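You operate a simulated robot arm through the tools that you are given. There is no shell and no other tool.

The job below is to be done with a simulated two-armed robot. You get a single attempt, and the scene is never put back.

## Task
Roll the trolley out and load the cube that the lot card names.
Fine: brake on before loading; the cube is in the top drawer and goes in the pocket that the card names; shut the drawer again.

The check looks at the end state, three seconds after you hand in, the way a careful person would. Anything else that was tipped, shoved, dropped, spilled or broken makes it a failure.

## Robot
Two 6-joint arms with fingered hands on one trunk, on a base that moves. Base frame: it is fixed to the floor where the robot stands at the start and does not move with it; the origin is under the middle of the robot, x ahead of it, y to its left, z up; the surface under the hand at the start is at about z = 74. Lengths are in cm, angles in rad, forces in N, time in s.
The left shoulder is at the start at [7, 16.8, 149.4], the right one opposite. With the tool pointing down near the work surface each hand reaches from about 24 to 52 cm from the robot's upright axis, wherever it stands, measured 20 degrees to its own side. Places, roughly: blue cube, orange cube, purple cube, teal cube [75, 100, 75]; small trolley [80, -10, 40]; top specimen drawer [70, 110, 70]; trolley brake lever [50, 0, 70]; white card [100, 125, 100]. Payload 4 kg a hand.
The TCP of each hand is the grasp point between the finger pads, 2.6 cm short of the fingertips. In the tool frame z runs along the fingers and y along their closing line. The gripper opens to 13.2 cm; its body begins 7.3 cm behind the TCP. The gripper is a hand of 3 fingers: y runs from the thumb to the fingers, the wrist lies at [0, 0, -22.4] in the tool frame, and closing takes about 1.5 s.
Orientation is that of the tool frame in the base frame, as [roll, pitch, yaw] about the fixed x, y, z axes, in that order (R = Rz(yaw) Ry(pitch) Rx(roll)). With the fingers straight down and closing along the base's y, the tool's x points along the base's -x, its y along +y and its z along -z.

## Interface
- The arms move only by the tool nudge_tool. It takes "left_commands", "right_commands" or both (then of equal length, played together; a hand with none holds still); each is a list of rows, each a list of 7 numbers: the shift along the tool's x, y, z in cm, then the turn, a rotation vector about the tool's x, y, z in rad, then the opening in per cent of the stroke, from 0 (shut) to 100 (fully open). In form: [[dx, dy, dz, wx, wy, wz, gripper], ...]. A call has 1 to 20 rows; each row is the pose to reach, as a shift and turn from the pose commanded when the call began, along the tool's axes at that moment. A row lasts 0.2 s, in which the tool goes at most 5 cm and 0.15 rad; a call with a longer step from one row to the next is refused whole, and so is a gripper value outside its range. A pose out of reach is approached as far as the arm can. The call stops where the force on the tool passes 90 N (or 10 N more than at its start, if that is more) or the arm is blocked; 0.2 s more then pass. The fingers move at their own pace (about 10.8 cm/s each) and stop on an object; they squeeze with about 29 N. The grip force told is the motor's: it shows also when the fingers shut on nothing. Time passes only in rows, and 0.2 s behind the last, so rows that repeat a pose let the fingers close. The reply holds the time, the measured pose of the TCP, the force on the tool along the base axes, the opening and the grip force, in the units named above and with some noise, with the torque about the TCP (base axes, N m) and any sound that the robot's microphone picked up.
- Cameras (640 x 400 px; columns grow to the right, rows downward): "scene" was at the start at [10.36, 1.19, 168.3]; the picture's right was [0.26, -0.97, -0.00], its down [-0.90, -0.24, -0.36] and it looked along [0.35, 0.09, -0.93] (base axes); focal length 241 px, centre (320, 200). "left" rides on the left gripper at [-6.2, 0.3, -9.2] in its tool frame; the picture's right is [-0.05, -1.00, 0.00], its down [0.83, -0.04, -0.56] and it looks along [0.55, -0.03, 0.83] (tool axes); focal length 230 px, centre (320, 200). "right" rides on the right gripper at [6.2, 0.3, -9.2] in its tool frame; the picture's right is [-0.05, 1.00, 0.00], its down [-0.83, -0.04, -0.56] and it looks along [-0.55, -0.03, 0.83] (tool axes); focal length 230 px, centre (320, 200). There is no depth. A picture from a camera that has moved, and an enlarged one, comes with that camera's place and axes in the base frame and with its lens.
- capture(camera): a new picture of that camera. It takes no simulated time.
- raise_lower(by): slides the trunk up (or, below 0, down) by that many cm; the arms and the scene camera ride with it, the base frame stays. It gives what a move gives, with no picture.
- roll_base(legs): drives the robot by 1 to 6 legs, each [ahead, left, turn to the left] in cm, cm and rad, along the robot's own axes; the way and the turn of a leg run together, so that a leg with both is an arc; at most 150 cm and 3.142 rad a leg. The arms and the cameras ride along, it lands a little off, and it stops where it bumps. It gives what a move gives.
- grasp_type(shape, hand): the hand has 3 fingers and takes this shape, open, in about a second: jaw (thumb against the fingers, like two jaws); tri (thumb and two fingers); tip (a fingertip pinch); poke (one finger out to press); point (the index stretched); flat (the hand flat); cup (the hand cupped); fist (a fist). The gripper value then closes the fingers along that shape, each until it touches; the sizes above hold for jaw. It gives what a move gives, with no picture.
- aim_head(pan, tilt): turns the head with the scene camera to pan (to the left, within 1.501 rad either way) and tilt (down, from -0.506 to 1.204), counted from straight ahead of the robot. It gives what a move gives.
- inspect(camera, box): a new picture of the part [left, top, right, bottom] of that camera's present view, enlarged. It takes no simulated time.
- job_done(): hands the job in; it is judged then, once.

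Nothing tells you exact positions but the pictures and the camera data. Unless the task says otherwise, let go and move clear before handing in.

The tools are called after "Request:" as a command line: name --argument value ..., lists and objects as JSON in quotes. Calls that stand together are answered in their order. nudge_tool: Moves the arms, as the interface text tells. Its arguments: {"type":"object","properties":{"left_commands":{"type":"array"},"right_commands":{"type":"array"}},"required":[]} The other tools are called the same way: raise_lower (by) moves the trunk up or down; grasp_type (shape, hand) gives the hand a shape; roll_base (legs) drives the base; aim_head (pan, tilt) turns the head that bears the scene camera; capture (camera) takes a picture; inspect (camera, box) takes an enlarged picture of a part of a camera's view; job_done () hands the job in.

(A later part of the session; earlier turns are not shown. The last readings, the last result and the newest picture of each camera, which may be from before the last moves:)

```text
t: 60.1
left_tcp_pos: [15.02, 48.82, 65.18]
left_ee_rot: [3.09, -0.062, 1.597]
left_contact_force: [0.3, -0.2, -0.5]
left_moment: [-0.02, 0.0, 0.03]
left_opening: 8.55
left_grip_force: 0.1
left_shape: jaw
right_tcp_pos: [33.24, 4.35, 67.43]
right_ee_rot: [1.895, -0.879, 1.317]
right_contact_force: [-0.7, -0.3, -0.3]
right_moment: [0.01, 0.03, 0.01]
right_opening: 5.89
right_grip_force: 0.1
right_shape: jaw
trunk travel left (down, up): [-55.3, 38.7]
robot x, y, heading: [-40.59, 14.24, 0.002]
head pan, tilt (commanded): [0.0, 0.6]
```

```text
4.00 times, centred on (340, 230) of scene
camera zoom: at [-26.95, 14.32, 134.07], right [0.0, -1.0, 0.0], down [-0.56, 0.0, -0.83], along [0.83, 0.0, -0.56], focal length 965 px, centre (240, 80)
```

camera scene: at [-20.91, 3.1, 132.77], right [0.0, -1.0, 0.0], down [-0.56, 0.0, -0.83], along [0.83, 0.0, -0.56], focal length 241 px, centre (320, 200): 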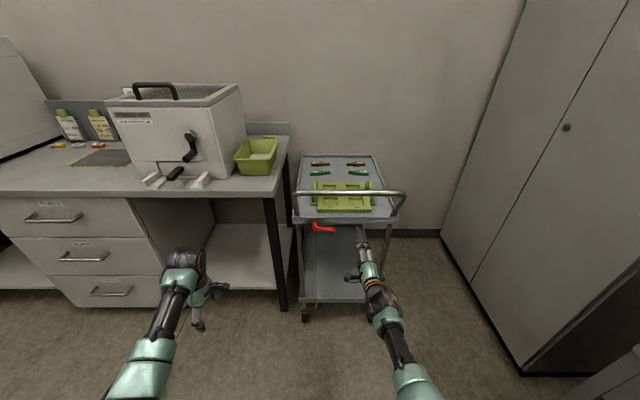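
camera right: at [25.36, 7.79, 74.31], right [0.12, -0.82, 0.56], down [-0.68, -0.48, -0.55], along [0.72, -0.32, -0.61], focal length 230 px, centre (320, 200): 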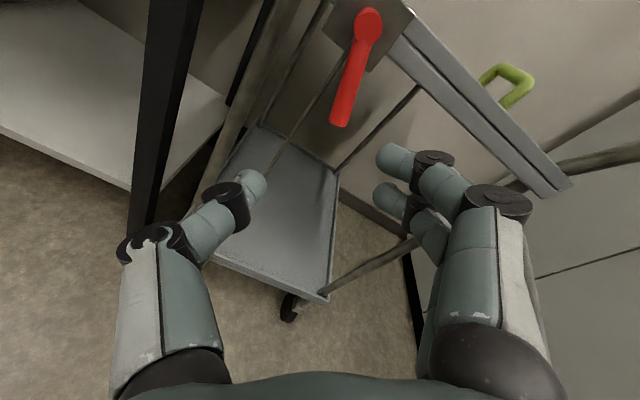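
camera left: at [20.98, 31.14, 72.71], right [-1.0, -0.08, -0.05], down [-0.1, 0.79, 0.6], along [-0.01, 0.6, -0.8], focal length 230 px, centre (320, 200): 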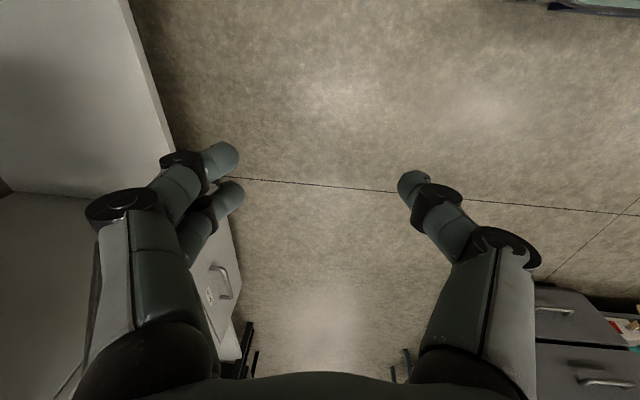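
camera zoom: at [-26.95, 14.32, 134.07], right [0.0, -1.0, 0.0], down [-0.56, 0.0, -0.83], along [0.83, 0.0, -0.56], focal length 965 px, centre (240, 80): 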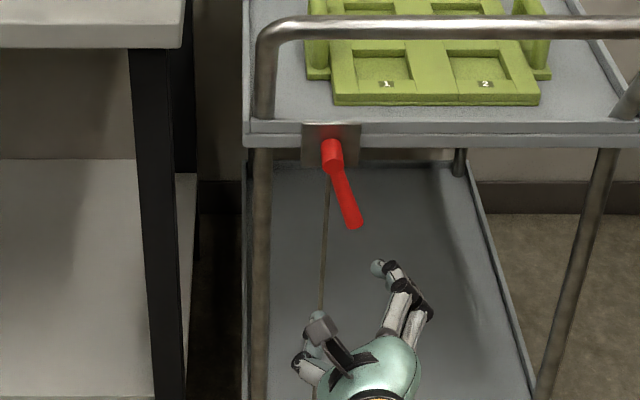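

The lever stays down and the hand is clear. Now I'll turn the right hand back to pointing down and bring the left hand in beside it, ready for the two-handed grip on the bar.

Request:
nudge_tool --right_commands '[[-0.14, -0.06, -0.3, 0.1055, -0.0512, -0.0631, 60], [-0.42, -0.17, -0.9, 0.211, -0.1025, -0.1262, 60], [-0.78, -0.31, -1.65, 0.3165, -0.1538, -0.1893, 60], [-1.27, -0.51, -2.7, 0.422, -0.205, -0.2523, 60], [-1.84, -0.73, -3.9, 0.5275, -0.2563, -0.3154, 60], [-2.48, -0.99, -5.26, 0.633, -0.3075, -0.3785, 60], [-3.19, -1.27, -6.76, 0.7385, -0.3588, -0.4416, 60], [-3.96, -1.58, -8.42, 0.844, -0.41, -0.5047, 60], [-4.74, -1.89, -10.07, 0.9495, -0.4613, -0.5678, 60], [-5.52, -2.2, -11.72, 1.055, -0.5125, -0.6308, 60], [-6.3, -2.51, -13.38, 1.1605, -0.5638, -0.6939, 60], [-7.08, -2.82, -15.03, 1.266, -0.615, -0.757, 60]]' --left_commands '[[-1.8, 0.2, 0.2, 0, 0, 0, 65], [-3.6, 0.4, 0.3, 0, 0, 0, 65], [-5.5, 0.6, 0.5, 0, 0, 0, 65], [-7.3, 0.8, 0.6, 0, 0, 0, 65], [-9.1, 1, 0.8, 0, 0, 0, 65], [-11, 1.2, 0.9, 0, 0, 0, 65], [-12.8, 1.4, 1.1, 0, 0, 0, 65], [-14.6, 1.6, 1.3, 0, 0, 0, 65], [-16.5, 1.8, 1.4, 0, 0, 0, 65], [-18.3, 2, 1.6, 0, 0, 0, 65], [-20.1, 2.2, 1.7, 0, 0, 0, 65], [-22, 2.4, 1.9, 0, 0, 0, 65]]'

Request:
capture --camera "scene"

```text
t: 62.7
left_tcp_pos: [18.06, 27.12, 62.11]
left_ee_rot: [3.094, -0.061, 1.599]
left_contact_force: [-0.3, 0.1, -0.4]
left_moment: [-0.02, -0.02, 0.01]
left_opening: 8.52
left_grip_force: 0.2
left_shape: jaw
right_tcp_pos: [17.13, 2.13, 63.27]
right_ee_rot: [-3.141, -0.001, 1.571]
right_contact_force: [-0.1, -0.3, 0.0]
right_moment: [0.02, 0.03, -0.01]
right_opening: 7.87
right_grip_force: 0.1
right_shape: jaw
right hand out of reach, approached as far as the arm can: row 1, 2
trunk travel left (down, up): [-55.3, 38.7]
robot x, y, heading: [-40.73, 14.92, 0.002]
head pan, tilt (commanded): [0.0, 0.6]
```

```text
taken
camera scene: at [-26.85, 14.28, 134.06], right [0.0, -1.0, 0.0], down [-0.57, 0.0, -0.82], along [0.82, 0.0, -0.57], focal length 241 px, centre (320, 200)
```

scene: 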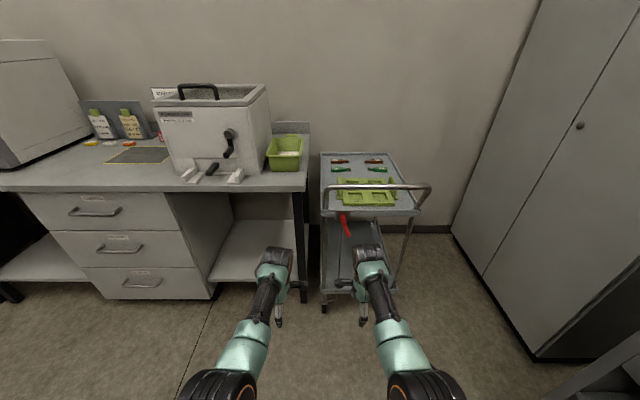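

Both hands point down again. I'll raise the trunk, line up with the middle of the bar and drive forward over it.

Request:
raise_lower --by 38.7

Request:
roll_base --legs '[[0, -21, 0], [28.5, 0, 0]]'

Request:
capture --camera "right"

Request:
capture --camera "left"

Request:
capture --camera "scene"

```text
t: 66.5
left_tcp_pos: [18.04, 26.96, 100.95]
left_ee_rot: [3.093, -0.06, 1.599]
left_contact_force: [-0.5, 0.2, 0.2]
left_moment: [0.02, 0.05, -0.04]
left_opening: 8.55
left_grip_force: 0.1
left_shape: jaw
right_tcp_pos: [17.26, 2.1, 101.99]
right_ee_rot: [-3.141, 0.0, 1.571]
right_contact_force: [0.7, 0.4, -0.6]
right_moment: [0.0, 0.0, 0.0]
right_opening: 7.86
right_grip_force: 0.1
right_shape: jaw
trunk travel left (down, up): [-94.0, 0.0]
robot x, y, heading: [-40.66, 14.47, 0.0]
head pan, tilt (commanded): [0.0, 0.6]
```

```text
t: 69.7
left_tcp_pos: [46.35, 6.07, 100.91]
left_ee_rot: [3.089, -0.062, 1.601]
left_contact_force: [0.2, -0.2, -0.4]
left_moment: [0.03, 0.01, -0.01]
left_opening: 8.54
left_grip_force: 0.0
left_shape: jaw
right_tcp_pos: [45.4, -18.9, 102.24]
right_ee_rot: [3.141, -0.003, 1.571]
right_contact_force: [1.3, -0.2, -0.8]
right_moment: [0.0, -0.01, -0.01]
right_opening: 7.91
right_grip_force: 0.1
right_shape: jaw
trunk travel left (down, up): [-94.0, 0.0]
robot x, y, heading: [-12.02, -6.49, 0.002]
head pan, tilt (commanded): [0.0, 0.6]
```

```text
taken
camera right: at [45.86, -12.64, 111.45], right [1.0, -0.05, 0.0], down [-0.04, -0.83, 0.55], along [-0.03, -0.55, -0.83], focal length 230 px, centre (320, 200)
```

right: 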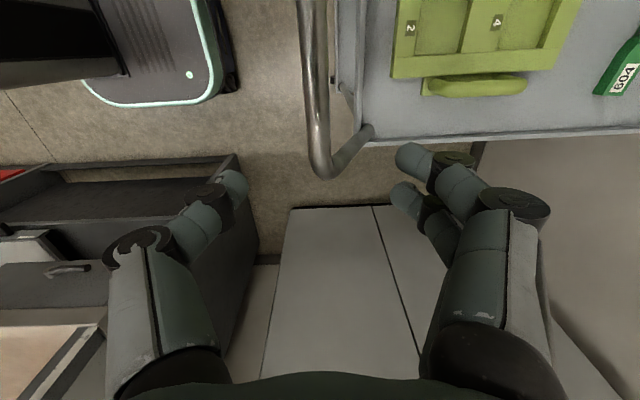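

```text
taken
camera left: at [46.49, -0.43, 109.68], right [-1.0, -0.08, -0.05], down [-0.1, 0.79, 0.6], along [0.0, 0.6, -0.8], focal length 230 px, centre (320, 200)
```

left: 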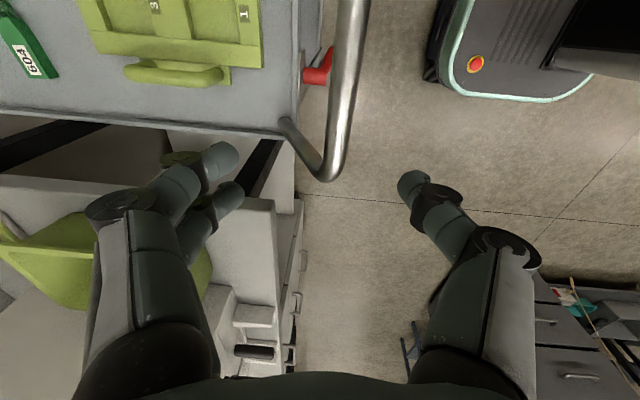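

```text
taken
camera scene: at [1.36, -6.68, 172.79], right [0.0, -1.0, 0.0], down [-0.56, 0.0, -0.83], along [0.83, 0.0, -0.56], focal length 241 px, centre (320, 200)
```

scene: 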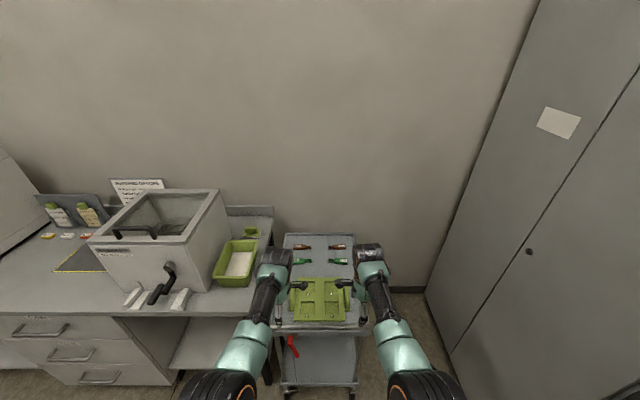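

The hands are over the bar again and the lever is still down. I'll lower them and close on the bar as before.

Request:
nudge_tool --right_commands '[[1, -0.1, 2, 0, 0, 0, 65], [2, -0.2, 4, 0, 0, 0, 65], [2, -0.3, 6.5, 0, 0, 0, 65], [2, -0.3, 9, 0, 0, 0, 65], [2, -0.3, 11, 0, 0, 0, 65], [2, -0.3, 12.8, 0, 0, 0, 65], [2, -0.3, 12.8, 0, 0, 0, 65]]' --left_commands '[[-1.2, -0.5, 1.5, 0.02, -0.02, 0.01, 65], [-2.5, -1, 3.5, 0.04, -0.04, 0.02, 65], [-2.7, -1.6, 5.5, 0.0525, -0.062, 0.03, 65], [-2.7, -1.6, 8, 0.0525, -0.062, 0.03, 65], [-2.7, -1.6, 10, 0.0525, -0.062, 0.03, 65], [-2.7, -1.6, 11.6, 0.0525, -0.062, 0.03, 65], [-2.7, -1.6, 11.6, 0.0525, -0.062, 0.03, 65]]'

Request:
capture --camera "right"

Request:
capture --camera "left"

```text
t: 71.3
left_tcp_pos: [44.64, 4.65, 89.65]
left_ee_rot: [3.141, 0.002, 1.568]
left_contact_force: [0.5, -0.4, 0.3]
left_moment: [0.03, -0.01, 0.0]
left_opening: 8.53
left_grip_force: 0.0
left_shape: jaw
left hand out of reach, approached as far as the arm can: row 6, 7
right_tcp_pos: [44.82, -17.04, 89.75]
right_ee_rot: [3.141, 0.0, 1.57]
right_contact_force: [0.1, 0.2, 0.8]
right_moment: [-0.04, 0.0, 0.03]
right_opening: 8.53
right_grip_force: 0.0
right_shape: jaw
right hand out of reach, approached as far as the arm can: row 6, 7
trunk travel left (down, up): [-94.0, 0.0]
robot x, y, heading: [-12.09, -6.33, 0.006]
head pan, tilt (commanded): [0.0, 0.6]
```

```text
taken
camera right: at [45.13, -10.89, 99.01], right [1.0, -0.05, 0.0], down [-0.04, -0.83, 0.55], along [-0.03, -0.55, -0.83], focal length 230 px, centre (320, 200)
```

right: 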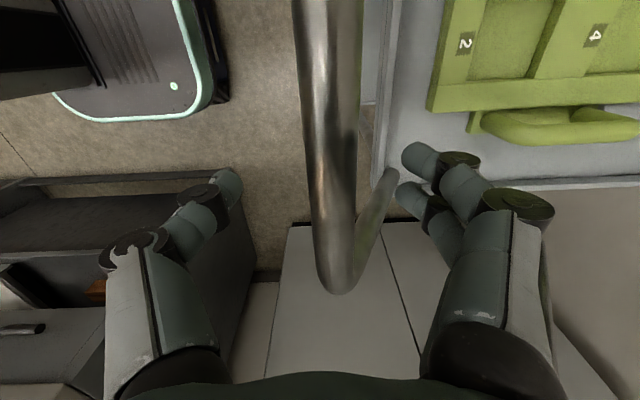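

```text
taken
camera left: at [45.17, -1.46, 98.77], right [-1.0, -0.05, 0.0], down [-0.04, 0.83, 0.55], along [-0.03, 0.55, -0.83], focal length 230 px, centre (320, 200)
```

left: 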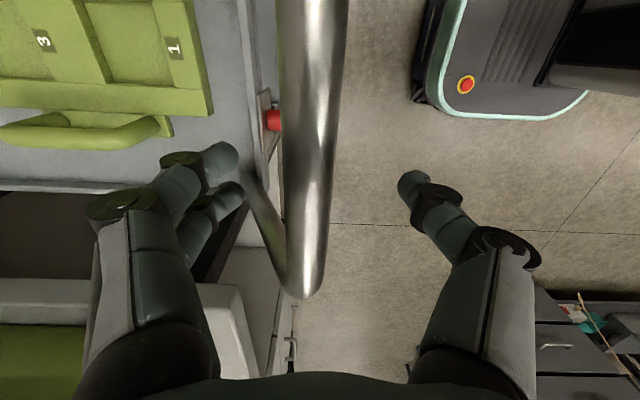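

The bar is between the fingers on both hands. I'll close on it now.

Request:
nudge_tool --right_commands '[[0, 0.3, 0, 0, 0, 0, 50], [0, 0.3, 0, 0, 0, 0, 35], [0, 0.3, 0, 0, 0, 0, 20], [0, 0.3, 0, 0, 0, 0, 10], [0, 0.3, 0, 0, 0, 0, 0], [0, 0.3, 0, 0, 0, 0, 0], [0, 0.3, 0, 0, 0, 0, 0], [0, 0.3, 0, 0, 0, 0, 0], [0, 0.3, 0, 0, 0, 0, 0]]' --left_commands '[[0, 0.3, 0, 0, 0, 0, 50], [0, 0.3, 0, 0, 0, 0, 35], [0, 0.3, 0, 0, 0, 0, 20], [0, 0.3, 0, 0, 0, 0, 10], [0, 0.3, 0, 0, 0, 0, 0], [0, 0.3, 0, 0, 0, 0, 0], [0, 0.3, 0, 0, 0, 0, 0], [0, 0.3, 0, 0, 0, 0, 0], [0, 0.3, 0, 0, 0, 0, 0]]'

Request:
roll_base --legs '[[-4, 0, 0]]'

Request:
capture --camera "right"

Request:
capture --camera "scene"

```text
t: 73.3
left_tcp_pos: [44.91, 4.75, 89.44]
left_ee_rot: [-3.134, 0.0, 1.569]
left_contact_force: [-2.2, -1.3, -11.9]
left_moment: [0.01, 0.05, 0.03]
left_opening: 0.01
left_grip_force: 29.3
left_shape: jaw
right_tcp_pos: [45.12, -16.93, 89.44]
right_ee_rot: [-3.138, 0.0, 1.571]
right_contact_force: [-3.0, 0.4, -10.9]
right_moment: [0.04, 0.06, 0.0]
right_opening: 0.01
right_grip_force: 29.5
right_shape: jaw
trunk travel left (down, up): [-94.0, 0.0]
robot x, y, heading: [-12.12, -6.79, 0.004]
head pan, tilt (commanded): [0.0, 0.6]
```

```text
t: 74.2
left_tcp_pos: [42.12, 4.68, 89.4]
left_ee_rot: [-3.139, 0.001, 1.569]
left_contact_force: [4.7, 0.2, -8.9]
left_moment: [0.02, 0.12, 0.01]
left_opening: 0.03
left_grip_force: 29.2
left_shape: jaw
right_tcp_pos: [42.38, -17.03, 89.38]
right_ee_rot: [3.14, -0.002, 1.572]
right_contact_force: [3.2, -0.4, -9.5]
right_moment: [0.0, 0.1, 0.0]
right_opening: 0.0
right_grip_force: 28.7
right_shape: jaw
trunk travel left (down, up): [-94.0, 0.0]
robot x, y, heading: [-16.11, -6.05, 0.003]
head pan, tilt (commanded): [0.0, 0.6]
```

```text
taken
camera right: at [42.65, -10.93, 98.68], right [1.0, -0.05, 0.0], down [-0.04, -0.83, 0.55], along [-0.03, -0.55, -0.83], focal length 230 px, centre (320, 200)
```

right: 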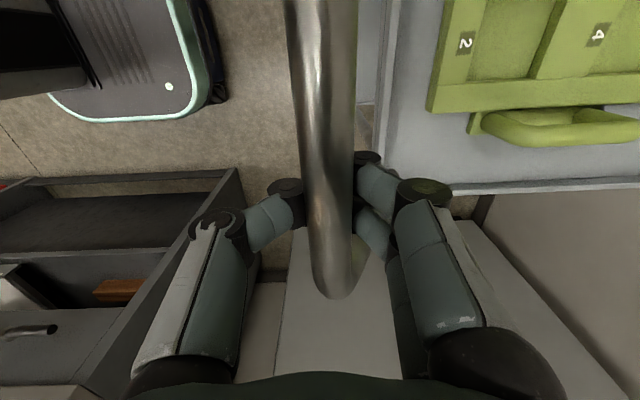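

```text
taken
camera scene: at [-0.68, -6.61, 172.64], right [0.0, -1.0, 0.0], down [-0.57, 0.0, -0.82], along [0.82, 0.0, -0.57], focal length 241 px, centre (320, 200)
```

scene: 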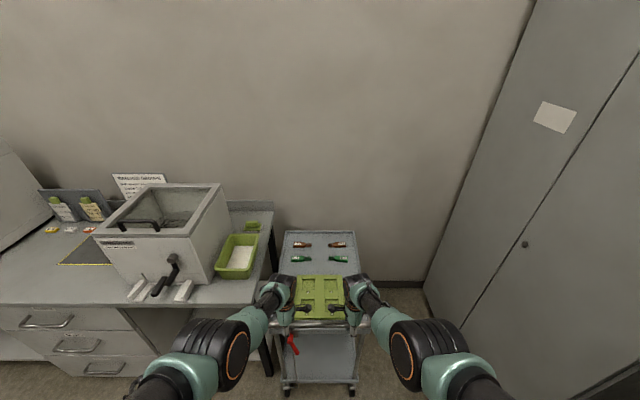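

The trolley now follows with only a few newtons, so lever down = released. I'll pull it out gently in stages.

Request:
roll_base --legs '[[-8, 0, 0], [-8, 0, 0]]'

Request:
capture --camera "scene"

Request:
capture --camera "right"

Request:
capture --camera "left"

```text
t: 75.9
left_tcp_pos: [26.95, 4.6, 89.39]
left_ee_rot: [3.14, 0.001, 1.57]
left_contact_force: [8.4, -1.0, -20.2]
left_moment: [0.0, 0.16, 0.01]
left_opening: 0.0
left_grip_force: 29.3
left_shape: jaw
right_tcp_pos: [27.14, -17.08, 89.45]
right_ee_rot: [3.136, -0.002, 1.57]
right_contact_force: [7.5, 1.8, -18.9]
right_moment: [0.01, 0.16, 0.01]
right_opening: 0.02
right_grip_force: 28.9
right_shape: jaw
trunk travel left (down, up): [-94.0, 0.0]
robot x, y, heading: [-31.76, -6.01, -0.001]
head pan, tilt (commanded): [0.0, 0.6]
```

```text
taken
camera scene: at [-15.85, -6.64, 172.61], right [0.0, -1.0, 0.0], down [-0.58, 0.0, -0.82], along [0.82, 0.0, -0.58], focal length 241 px, centre (320, 200)
```

scene: 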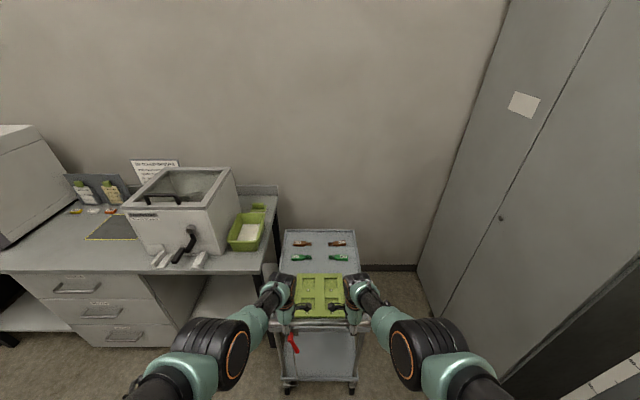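

```text
taken
camera right: at [27.49, -10.95, 98.72], right [1.0, -0.05, 0.0], down [-0.05, -0.83, 0.55], along [-0.02, -0.55, -0.83], focal length 230 px, centre (320, 200)
```

right: 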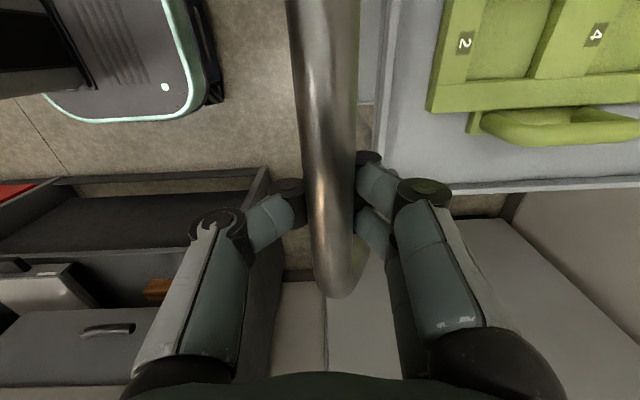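

```text
taken
camera left: at [27.44, -1.36, 98.59], right [-1.0, -0.05, 0.0], down [-0.04, 0.83, 0.55], along [-0.03, 0.55, -0.83], focal length 230 px, centre (320, 200)
```

left: 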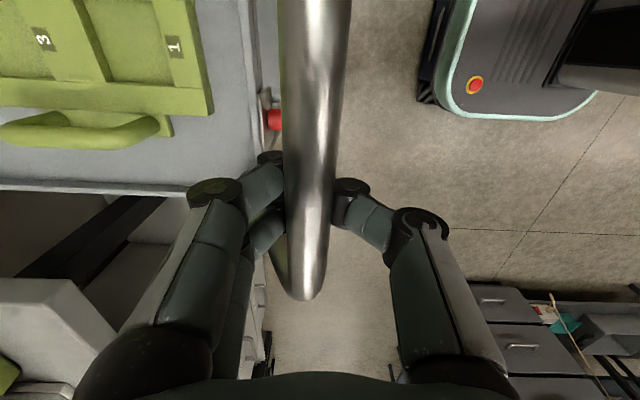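

The trolley follows straight and the bottles and tray stay put. I'll keep pulling in gentle legs.

Request:
roll_base --legs '[[-8, 0, 0], [-8, 0, 0], [-8, 0, 0]]'

Request:
capture --camera "scene"

Request:
capture --camera "right"

Request:
capture --camera "left"

```text
t: 78.2
left_tcp_pos: [3.7, 4.71, 89.44]
left_ee_rot: [3.134, 0.002, 1.569]
left_contact_force: [7.1, 0.5, -26.0]
left_moment: [0.01, 0.28, 0.01]
left_opening: 0.0
left_grip_force: 29.0
left_shape: jaw
right_tcp_pos: [3.81, -17.23, 89.46]
right_ee_rot: [3.131, -0.003, 1.57]
right_contact_force: [7.8, 2.7, -26.4]
right_moment: [0.0, 0.2, 0.06]
right_opening: 0.01
right_grip_force: 29.2
right_shape: jaw
trunk travel left (down, up): [-94.0, 0.0]
robot x, y, heading: [-55.69, -6.19, -0.001]
head pan, tilt (commanded): [0.0, 0.6]
```

```text
taken
camera scene: at [-39.39, -6.63, 172.58], right [0.0, -1.0, 0.0], down [-0.58, 0.0, -0.82], along [0.82, 0.0, -0.58], focal length 241 px, centre (320, 200)
```

scene: 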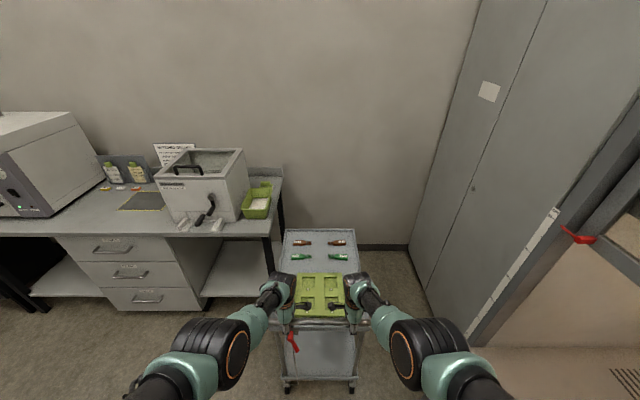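

```text
taken
camera right: at [4.0, -11.0, 98.75], right [1.0, -0.05, 0.01], down [-0.05, -0.83, 0.55], along [-0.02, -0.55, -0.83], focal length 230 px, centre (320, 200)
```

right: 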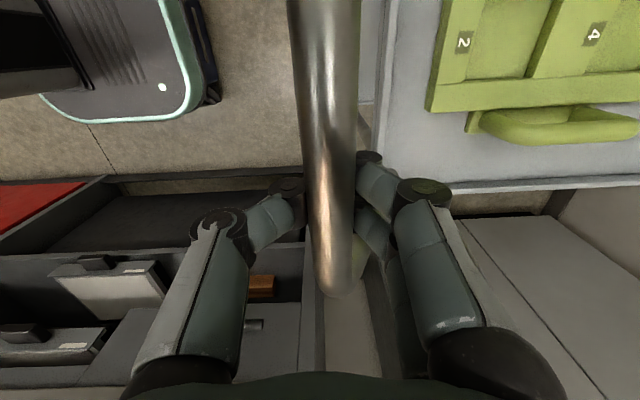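

```text
taken
camera left: at [3.97, -1.37, 98.62], right [-1.0, -0.05, -0.01], down [-0.05, 0.83, 0.55], along [-0.02, 0.55, -0.83], focal length 230 px, centre (320, 200)
```

left: 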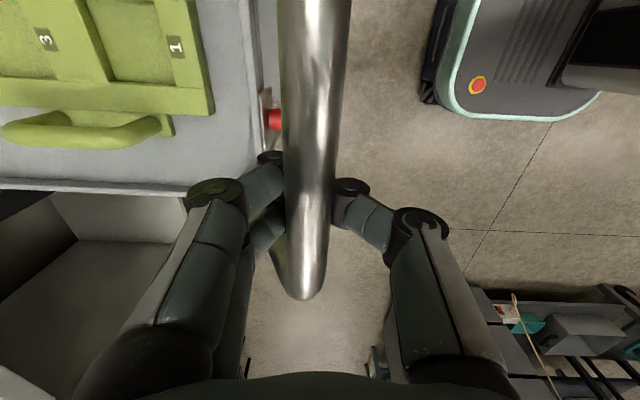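

It has moved about 41 cm and space behind is clear. I'll pull another 16 cm so that the trolley's rear end clears the bench front.

Request:
roll_base --legs '[[-8, 0, 0], [-8, 0, 0]]'

Request:
capture --camera "scene"

Request:
capture --camera "left"

Request:
capture --camera "right"

```text
t: 80.0
left_tcp_pos: [-12.06, 4.65, 89.46]
left_ee_rot: [3.131, 0.001, 1.569]
left_contact_force: [5.9, -1.2, -31.4]
left_moment: [0.03, 0.23, 0.01]
left_opening: 0.0
left_grip_force: 29.7
left_shape: jaw
right_tcp_pos: [-12.06, -17.1, 89.48]
right_ee_rot: [3.129, -0.001, 1.573]
right_contact_force: [5.6, 5.2, -32.9]
right_moment: [0.02, 0.27, 0.04]
right_opening: 0.01
right_grip_force: 28.9
right_shape: jaw
trunk travel left (down, up): [-94.0, 0.0]
robot x, y, heading: [-71.82, -6.41, -0.0]
head pan, tilt (commanded): [0.0, 0.6]
```

```text
taken
camera scene: at [-55.3, -6.63, 172.58], right [0.0, -1.0, 0.0], down [-0.58, 0.0, -0.82], along [0.82, 0.0, -0.58], focal length 241 px, centre (320, 200)
```

scene: 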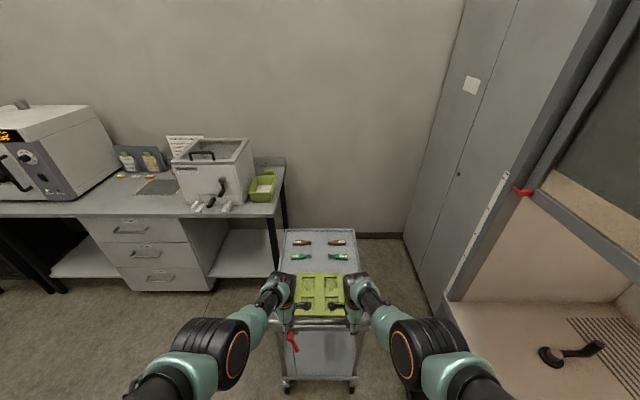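

```text
taken
camera left: at [-11.85, -1.38, 98.64], right [-1.0, -0.05, -0.01], down [-0.05, 0.83, 0.55], along [-0.02, 0.55, -0.83], focal length 230 px, centre (320, 200)
```

left: 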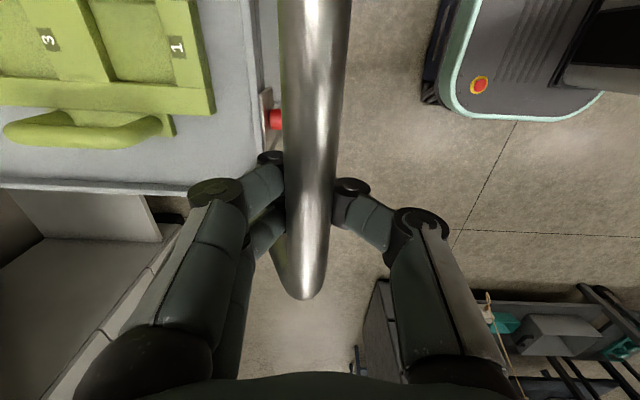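

```text
taken
camera right: at [-11.83, -11.03, 98.78], right [1.0, -0.05, 0.01], down [-0.05, -0.83, 0.55], along [-0.02, -0.55, -0.83], focal length 230 px, centre (320, 200)
```

right: 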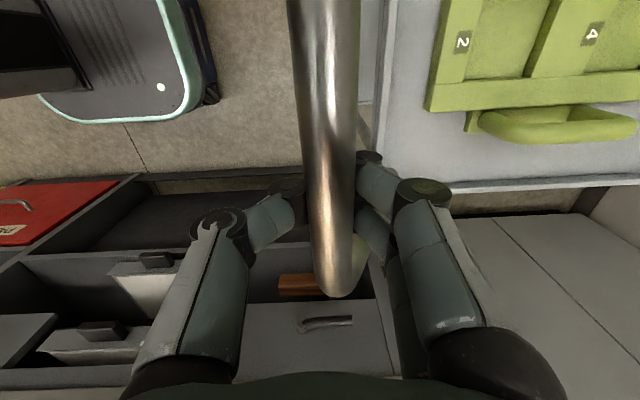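

The trolley is now fully out of the bay, square and undisturbed. I'll let go of the bar, raise the hands and back off to set the brake lever again.

Request:
nudge_tool --right_commands '[[0, 0, 0, 0, 0, 0, 30], [0, 0, 0, 0, 0, 0, 65], [0, 0, 0, 0, 0, 0, 65], [0, 0, 0, 0, 0, 0, 65], [0, 0, 0, 0, 0, 0, 65], [0, 0, 0, 0, 0, 0, 65], [0, 0, -2, 0, 0, 0, 65], [0, 0, -5, 0, 0, 0, 65], [0, 0, -8, 0, 0, 0, 65], [0, 0, -11, 0, 0, 0, 65]]' --left_commands '[[0, 0, 0, 0, 0, 0, 30], [0, 0, 0, 0, 0, 0, 65], [0, 0, 0, 0, 0, 0, 65], [0, 0, 0, 0, 0, 0, 65], [0, 0, 0, 0, 0, 0, 65], [0, 0, 0, 0, 0, 0, 65], [0, 0, -2, 0, 0, 0, 65], [0, 0, -5, 0, 0, 0, 65], [0, 0, -8, 0, 0, 0, 65], [0, 0, -11, 0, 0, 0, 65]]'

Request:
capture --camera "right"

Request:
capture --camera "left"

```text
t: 82.2
left_tcp_pos: [-13.75, 4.61, 101.42]
left_ee_rot: [3.115, 0.0, 1.567]
left_contact_force: [-0.1, -0.3, -0.4]
left_moment: [0.01, -0.02, -0.01]
left_opening: 8.55
left_grip_force: 0.1
left_shape: jaw
right_tcp_pos: [-13.7, -17.28, 101.37]
right_ee_rot: [3.113, -0.002, 1.571]
right_contact_force: [-0.4, -0.7, 0.5]
right_moment: [-0.01, -0.02, -0.01]
right_opening: 8.54
right_grip_force: 0.1
right_shape: jaw
trunk travel left (down, up): [-94.0, 0.0]
robot x, y, heading: [-71.24, -6.58, -0.002]
head pan, tilt (commanded): [0.0, 0.6]
```

```text
taken
camera right: at [-13.64, -11.18, 110.72], right [1.0, -0.05, 0.03], down [-0.06, -0.83, 0.55], along [-0.01, -0.55, -0.83], focal length 230 px, centre (320, 200)
```

right: 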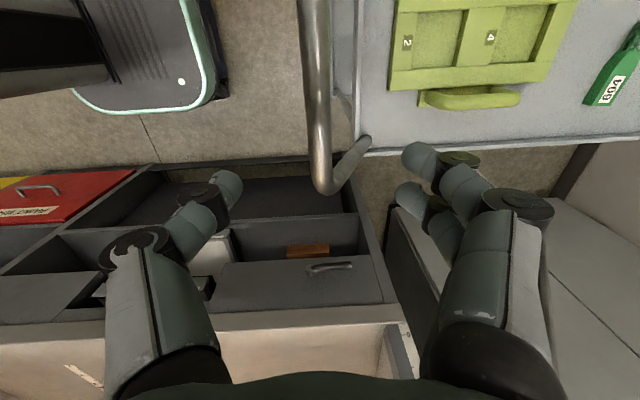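

```text
taken
camera left: at [-13.59, -1.47, 110.57], right [-1.0, -0.05, -0.03], down [-0.06, 0.83, 0.55], along [-0.01, 0.55, -0.83], focal length 230 px, centre (320, 200)
```

left: 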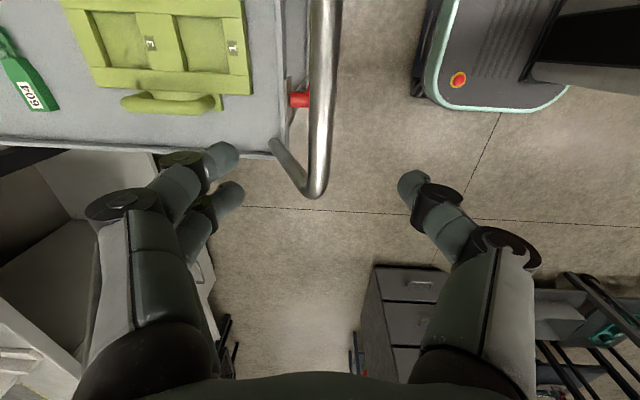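

Released cleanly; bar is now at x ≈ -13.4 (about 58 cm out). I'll back off, shift left and lower the trunk for the lever.

Request:
roll_base --legs '[[-27, 0, 0], [0, 20.5, 0]]'

Request:
raise_lower --by -38.7

Request:
capture --camera "scene"

Request:
inspect --camera "scene" --box '[290, 180, 430, 300]'

```text
t: 85.3
left_tcp_pos: [-40.64, 24.8, 101.44]
left_ee_rot: [3.115, -0.001, 1.568]
left_contact_force: [-0.5, -1.0, -0.8]
left_moment: [0.02, -0.01, 0.02]
left_opening: 8.56
left_grip_force: 0.1
left_shape: jaw
right_tcp_pos: [-40.62, 2.9, 101.46]
right_ee_rot: [3.114, -0.006, 1.573]
right_contact_force: [0.6, -0.7, 0.6]
right_moment: [0.04, 0.01, 0.02]
right_opening: 8.55
right_grip_force: 0.1
right_shape: jaw
trunk travel left (down, up): [-94.0, 0.0]
robot x, y, heading: [-98.81, 13.52, 0.005]
head pan, tilt (commanded): [0.0, 0.6]
```

```text
t: 89.0
left_tcp_pos: [-40.81, 25.11, 62.63]
left_ee_rot: [3.115, 0.001, 1.57]
left_contact_force: [-0.2, 0.1, -0.4]
left_moment: [0.01, 0.02, -0.03]
left_opening: 8.55
left_grip_force: 0.0
left_shape: jaw
right_tcp_pos: [-40.79, 3.27, 62.65]
right_ee_rot: [3.112, -0.001, 1.573]
right_contact_force: [0.0, -0.4, 0.3]
right_moment: [0.0, 0.0, -0.02]
right_opening: 8.54
right_grip_force: 0.0
right_shape: jaw
trunk travel left (down, up): [-55.3, 38.7]
robot x, y, heading: [-98.58, 13.9, -0.001]
head pan, tilt (commanded): [0.0, 0.6]
```

```text
taken
camera scene: at [-84.96, 13.7, 134.06], right [0.0, -1.0, 0.0], down [-0.56, 0.0, -0.83], along [0.83, 0.0, -0.57], focal length 241 px, centre (320, 200)
```

scene: 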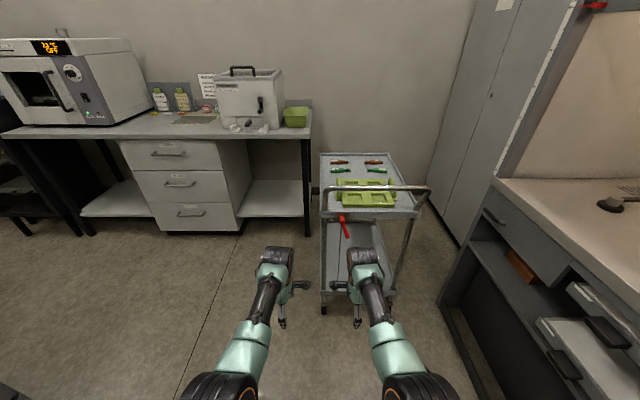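

```text
3.33 times, centred on (360, 240) of scene
camera zoom: at [-84.96, 13.7, 134.06], right [0.0, -1.0, 0.0], down [-0.56, 0.0, -0.83], along [0.83, 0.0, -0.57], focal length 804 px, centre (187, 67)
```

zoom: 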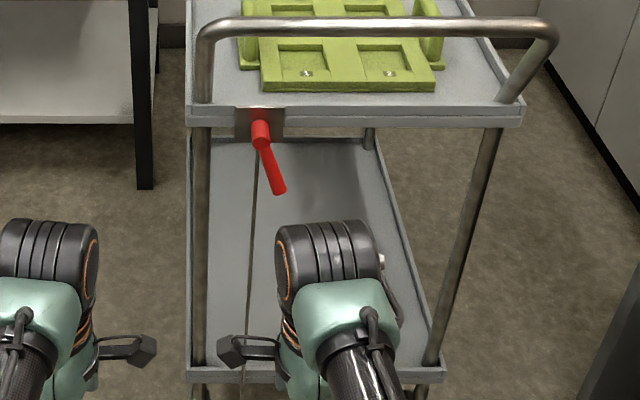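

The lever is visible, still about 70° down. I'll bring the right hand back to the horizontal, rolled posture that straddled the lever before.

Request:
nudge_tool --right_commands '[[0.12, 1.76, -0.52, -0.1055, 0.0512, 0.0631, 45], [0.24, 3.52, -1.05, -0.211, 0.1025, 0.1262, 45], [0.36, 5.28, -1.57, -0.3165, 0.1538, 0.1893, 45], [0.48, 7.04, -2.09, -0.422, 0.205, 0.2523, 45], [0.6, 8.8, -2.61, -0.5275, 0.2563, 0.3154, 45], [0.72, 10.4, -3.09, -0.633, 0.3075, 0.3785, 45], [0.81, 11.84, -3.52, -0.7385, 0.3588, 0.4416, 45], [0.9, 13.12, -3.9, -0.844, 0.41, 0.5047, 45], [0.98, 14.24, -4.23, -0.9495, 0.4613, 0.5678, 45], [1.03, 15.04, -4.47, -1.055, 0.5125, 0.6308, 45], [1.08, 15.68, -4.66, -1.1605, 0.5638, 0.6939, 45], [1.1, 16, -4.75, -1.266, 0.615, 0.757, 45]]' --left_commands '[[1.5, 0, 0, 0, 0, 0, 65], [3, 0, 0, 0, 0, 0, 65], [4.5, 0, 0, 0, 0, 0, 65], [6, 0, 0, 0, 0, 0, 65], [7.5, 0, 0, 0, 0, 0, 65], [9, 0, 0, 0, 0, 0, 65], [10.5, 0, 0, 0, 0, 0, 65], [12, 0, 0, 0, 0, 0, 65], [13.5, 0, 0, 0, 0, 0, 65], [15, 0, 0, 0, 0, 0, 65], [15, 0, 0, 0, 0, 0, 65], [15, 0, 0, 0, 0, 0, 65]]'

Request:
capture --camera "right"

Request:
inspect --camera "scene" --box '[290, 180, 430, 300]'

```text
t: 91.6
left_tcp_pos: [-40.7, 40.17, 62.57]
left_ee_rot: [3.116, 0.001, 1.569]
left_contact_force: [-0.3, 0.9, -0.6]
left_moment: [0.0, -0.03, -0.01]
left_opening: 8.53
left_grip_force: 0.0
left_shape: jaw
right_tcp_pos: [-25.31, 2.26, 67.07]
right_ee_rot: [1.992, -0.783, 1.257]
right_contact_force: [-0.3, -0.1, 0.4]
right_moment: [0.03, 0.02, 0.02]
right_opening: 5.97
right_grip_force: 0.1
right_shape: jaw
right hand out of reach, approached as far as the arm can: row 11, 12
trunk travel left (down, up): [-55.3, 38.7]
robot x, y, heading: [-98.42, 14.08, 0.005]
head pan, tilt (commanded): [0.0, 0.6]
```

```text
taken
camera right: at [-32.65, 6.2, 74.39], right [0.18, -0.77, 0.61], down [-0.72, -0.53, -0.45], along [0.67, -0.36, -0.65], focal length 230 px, centre (320, 200)
```

right: 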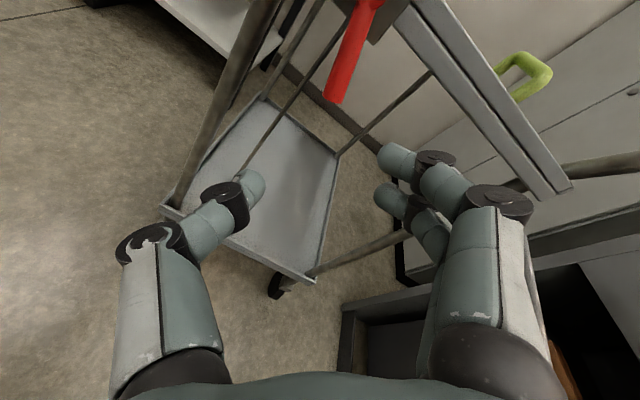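

```text
3.33 times, centred on (360, 240) of scene
camera zoom: at [-84.94, 13.73, 134.06], right [0.0, -1.0, 0.0], down [-0.57, 0.0, -0.82], along [0.82, 0.0, -0.57], focal length 804 px, centre (187, 67)
```

zoom: 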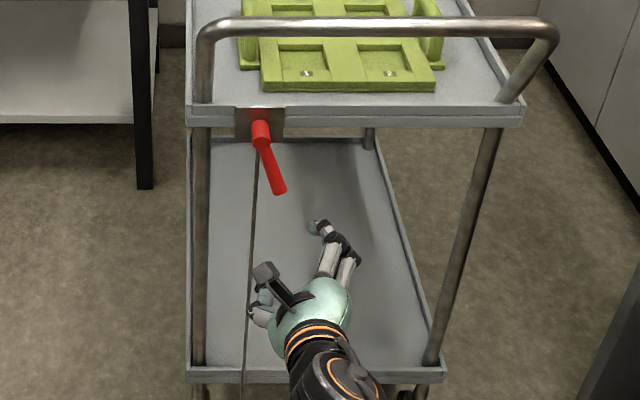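

The hand is lined up with the lever, about 12 cm short. I'll raise 1.3 cm and drive forward so that thumb and fingers straddle it.

Request:
raise_lower --by 1.3

Request:
roll_base --legs '[[8, 0, 0]]'

Request:
capture --camera "right"

Request:
inspect --camera "scene" --box '[290, 180, 430, 300]'

```text
t: 92.2
left_tcp_pos: [-40.74, 40.11, 63.83]
left_ee_rot: [3.115, 0.002, 1.572]
left_contact_force: [0.0, -0.2, 0.9]
left_moment: [0.03, 0.03, -0.02]
left_opening: 8.53
left_grip_force: 0.1
left_shape: jaw
right_tcp_pos: [-25.18, 2.24, 68.52]
right_ee_rot: [1.991, -0.784, 1.259]
right_contact_force: [-0.3, -0.1, -0.2]
right_moment: [-0.02, 0.0, -0.02]
right_opening: 6.0
right_grip_force: 0.1
right_shape: jaw
trunk travel left (down, up): [-56.6, 37.4]
robot x, y, heading: [-98.96, 13.66, 0.006]
head pan, tilt (commanded): [0.0, 0.6]
```

```text
t: 93.3
left_tcp_pos: [-32.67, 40.3, 63.83]
left_ee_rot: [3.115, 0.001, 1.57]
left_contact_force: [0.1, -0.3, -0.7]
left_moment: [-0.02, 0.05, 0.02]
left_opening: 8.52
left_grip_force: 0.1
left_shape: jaw
right_tcp_pos: [-17.09, 2.37, 68.66]
right_ee_rot: [1.989, -0.786, 1.264]
right_contact_force: [0.3, 0.6, -0.6]
right_moment: [-0.02, 0.0, -0.01]
right_opening: 5.96
right_grip_force: 0.0
right_shape: jaw
trunk travel left (down, up): [-56.6, 37.4]
robot x, y, heading: [-90.59, 13.76, 0.003]
head pan, tilt (commanded): [0.0, 0.6]
```

```text
taken
camera right: at [-24.44, 6.31, 75.95], right [0.18, -0.77, 0.61], down [-0.72, -0.52, -0.46], along [0.67, -0.35, -0.65], focal length 230 px, centre (320, 200)
```

right: 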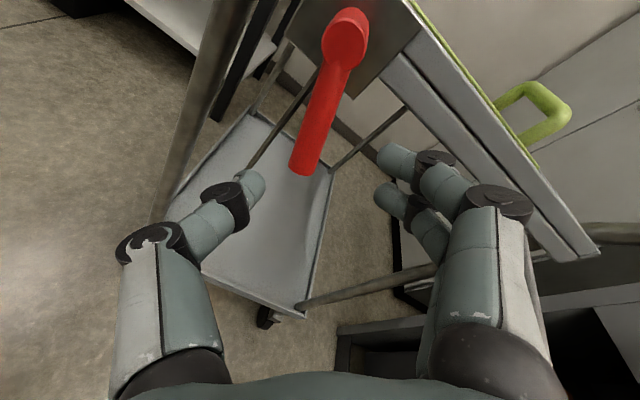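

```text
3.33 times, centred on (360, 240) of scene
camera zoom: at [-76.85, 13.74, 135.35], right [0.0, -1.0, 0.0], down [-0.57, 0.0, -0.82], along [0.82, 0.0, -0.57], focal length 804 px, centre (187, 67)
```

zoom: 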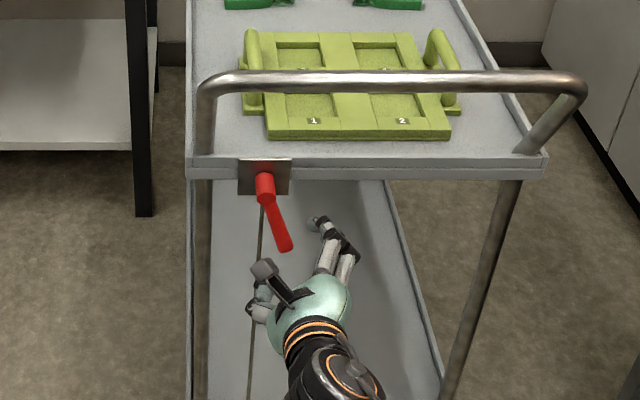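

The lever lies between thumb and fingers; hub is about at x = -10.9. Forward another 4 cm.

Request:
roll_base --legs '[[4, 0, 0]]'

Request:
capture --camera "right"

```text
t: 94.2
left_tcp_pos: [-28.81, 40.15, 63.85]
left_ee_rot: [3.116, 0.002, 1.57]
left_contact_force: [0.6, 0.1, -0.6]
left_moment: [0.01, 0.03, 0.0]
left_opening: 8.52
left_grip_force: 0.1
left_shape: jaw
right_tcp_pos: [-13.08, 2.24, 68.63]
right_ee_rot: [1.987, -0.784, 1.264]
right_contact_force: [-0.3, 0.5, 0.5]
right_moment: [0.0, -0.04, -0.01]
right_opening: 5.98
right_grip_force: 0.0
right_shape: jaw
trunk travel left (down, up): [-56.6, 37.4]
robot x, y, heading: [-87.12, 13.69, -0.002]
head pan, tilt (commanded): [0.0, 0.6]
```

```text
taken
camera right: at [-20.5, 6.2, 76.0], right [0.18, -0.77, 0.61], down [-0.72, -0.52, -0.46], along [0.67, -0.36, -0.65], focal length 230 px, centre (320, 200)
```

right: 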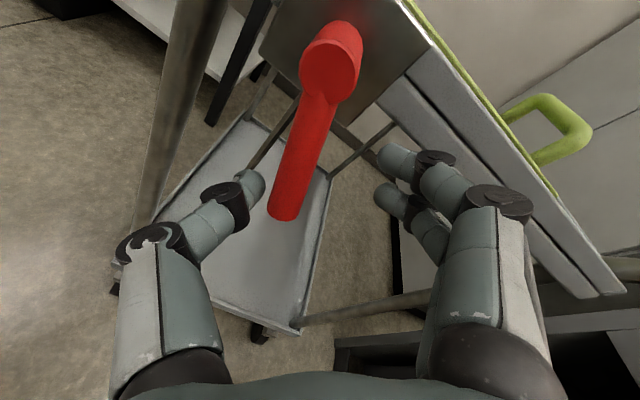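

The lever is right next to the thumb. I'll close to a loose cage and sweep it back up along its arc, unrolling the hand.

Request:
nudge_tool --right_commands '[[-0.02, 0.3, -0.05, 0, 0, 0, 35], [-0.04, 0.6, -0.1, 0, 0, 0, 25], [-0.07, 1.0, -0.18, 0, 0, 0, 25], [-0.1, 1.39, -0.25, 0, 0, 0, 25], [0.05, 2.05, -0.42, 0, 0, -0.12, 25], [0.19, 2.7, -0.58, 0, 0, -0.24, 25], [0.5, 3.3, -0.76, 0, 0, -0.37, 25], [0.8, 3.86, -0.95, 0, 0, -0.5, 25]]'

Request:
capture --camera "right"

Request:
inspect --camera "scene" --box '[290, 180, 430, 300]'

```text
t: 96.0
left_tcp_pos: [-28.74, 40.22, 63.97]
left_ee_rot: [3.116, 0.001, 1.569]
left_contact_force: [0.3, 0.1, -0.1]
left_moment: [0.0, -0.01, -0.01]
left_opening: 8.54
left_grip_force: 0.0
left_shape: jaw
right_tcp_pos: [-13.15, -0.02, 72.12]
right_ee_rot: [1.878, -0.316, 1.469]
right_contact_force: [0.4, -0.2, -0.8]
right_moment: [0.03, -0.04, -0.01]
right_opening: 3.41
right_grip_force: 0.0
right_shape: jaw
trunk travel left (down, up): [-56.6, 37.4]
robot x, y, heading: [-87.3, 13.88, 0.004]
head pan, tilt (commanded): [0.0, 0.6]
```

```text
taken
camera right: at [-21.25, 5.7, 77.0], right [0.26, -0.37, 0.89], down [-0.62, -0.77, -0.14], along [0.74, -0.52, -0.44], focal length 230 px, centre (320, 200)
```

right: 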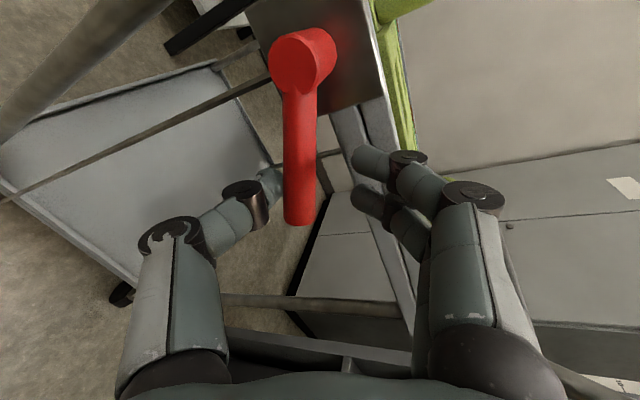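

```text
3.33 times, centred on (360, 240) of scene
camera zoom: at [-73.0, 13.75, 135.36], right [0.0, -1.0, 0.0], down [-0.57, 0.0, -0.82], along [0.82, 0.0, -0.57], focal length 804 px, centre (187, 67)
```

zoom: 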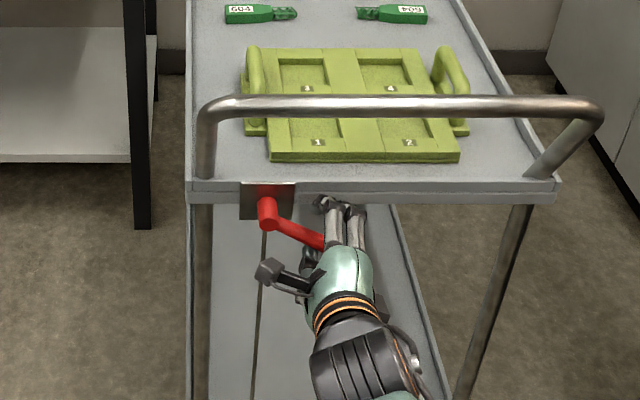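

The lever is up to about 25–30° below horizontal. I'll continue to the horizontal.

Request:
nudge_tool --right_commands '[[0.05, 0.37, -0.11, 0, 0, -0.09, 25], [0.11, 0.74, -0.22, 0, 0, -0.17, 25], [0.28, 1.15, -0.35, 0, 0, -0.25, 25], [0.45, 1.55, -0.48, 0, 0, -0.33, 25], [0.45, 1.55, -0.48, 0, 0, -0.33, 25]]'

Request:
capture --camera "right"

Request:
inspect --camera "scene" --box '[310, 200, 390, 270]'

```text
t: 97.2
left_tcp_pos: [-28.84, 40.19, 63.82]
left_ee_rot: [3.114, 0.002, 1.568]
left_contact_force: [-0.5, 0.5, -1.1]
left_moment: [-0.02, 0.01, 0.0]
left_opening: 8.55
left_grip_force: 0.0
left_shape: jaw
right_tcp_pos: [-12.97, -0.23, 73.88]
right_ee_rot: [1.858, 0.002, 1.565]
right_contact_force: [-0.3, 1.0, -0.8]
right_moment: [0.0, 0.0, 0.0]
right_opening: 3.39
right_grip_force: 0.1
right_shape: jaw
trunk travel left (down, up): [-56.6, 37.4]
robot x, y, heading: [-86.7, 13.91, -0.001]
head pan, tilt (commanded): [0.0, 0.6]
```

```text
taken
camera right: at [-21.75, 5.93, 76.83], right [0.28, -0.05, 0.96], down [-0.55, -0.83, 0.12], along [0.79, -0.56, -0.26], focal length 230 px, centre (320, 200)
```

right: 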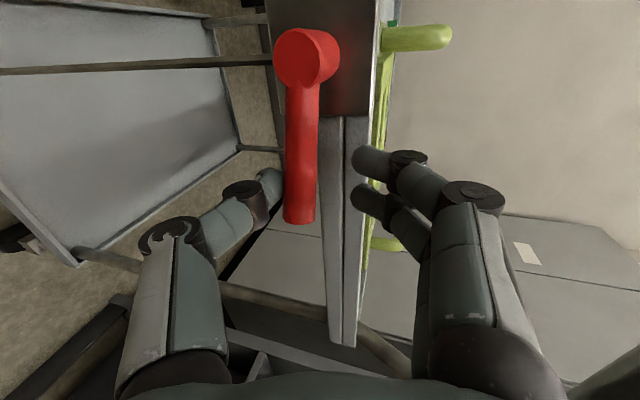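

```text
5.71 times, centred on (350, 235) of scene
camera zoom: at [-73.0, 13.75, 135.36], right [0.0, -1.0, 0.0], down [-0.57, 0.0, -0.82], along [0.82, 0.0, -0.57], focal length 1378 px, centre (149, 0)
```

zoom: 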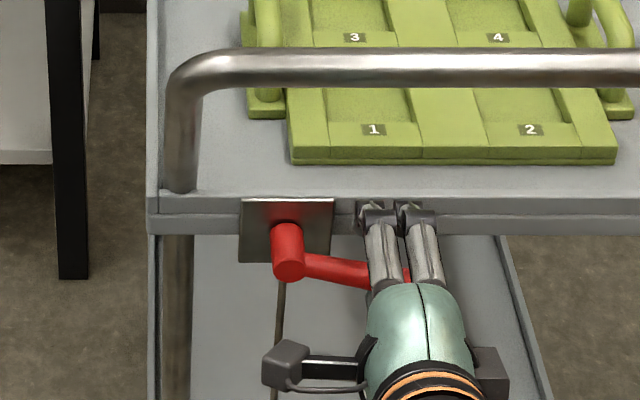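

The lever is about horizontal again. I'll push it gently up a little more to feel for the end stop.

Request:
nudge_tool --right_commands '[[0, 0.4, -0.12, 0, 0, 0, 25], [0, 0.8, -0.24, 0, 0, 0, 25]]'

Request:
capture --camera "right"

Request:
inspect --camera "scene" --box '[310, 200, 390, 270]'

```text
t: 97.8
left_tcp_pos: [-28.8, 40.23, 63.81]
left_ee_rot: [3.116, 0.003, 1.569]
left_contact_force: [0.3, 0.5, -0.2]
left_moment: [0.02, 0.01, -0.03]
left_opening: 8.55
left_grip_force: 0.1
left_shape: jaw
right_tcp_pos: [-13.0, -0.43, 74.59]
right_ee_rot: [1.86, 0.006, 1.564]
right_contact_force: [-1.5, 3.6, -5.6]
right_moment: [0.06, 0.09, 0.02]
right_opening: 3.63
right_grip_force: 0.1
right_shape: jaw
trunk travel left (down, up): [-56.6, 37.4]
robot x, y, heading: [-86.85, 13.93, 0.003]
head pan, tilt (commanded): [0.0, 0.6]
```

```text
taken
camera right: at [-21.65, 5.8, 77.66], right [0.28, -0.05, 0.96], down [-0.55, -0.83, 0.12], along [0.78, -0.56, -0.26], focal length 230 px, centre (320, 200)
```

right: 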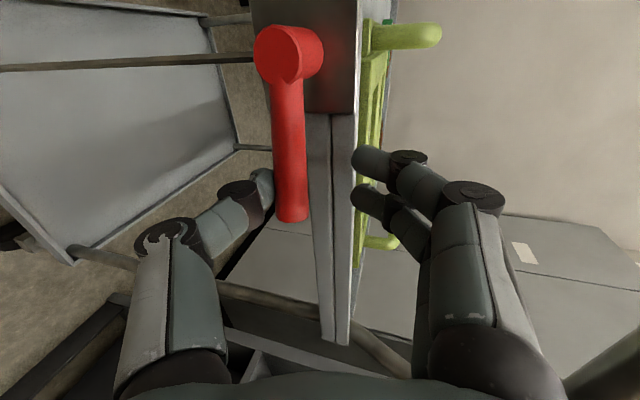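

```text
5.71 times, centred on (350, 235) of scene
camera zoom: at [-72.95, 13.78, 135.34], right [0.0, -1.0, 0.0], down [-0.57, 0.0, -0.82], along [0.82, 0.0, -0.57], focal length 1378 px, centre (149, 0)
```

zoom: 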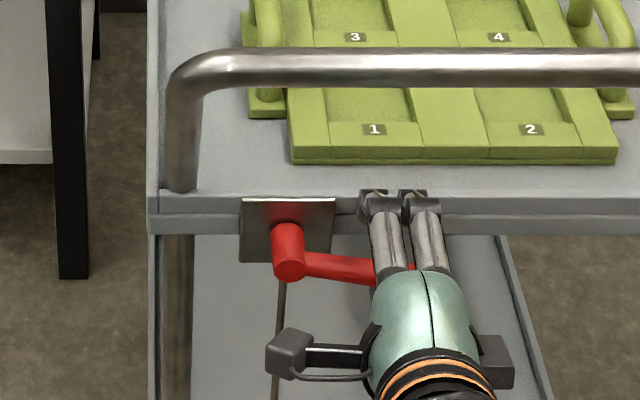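

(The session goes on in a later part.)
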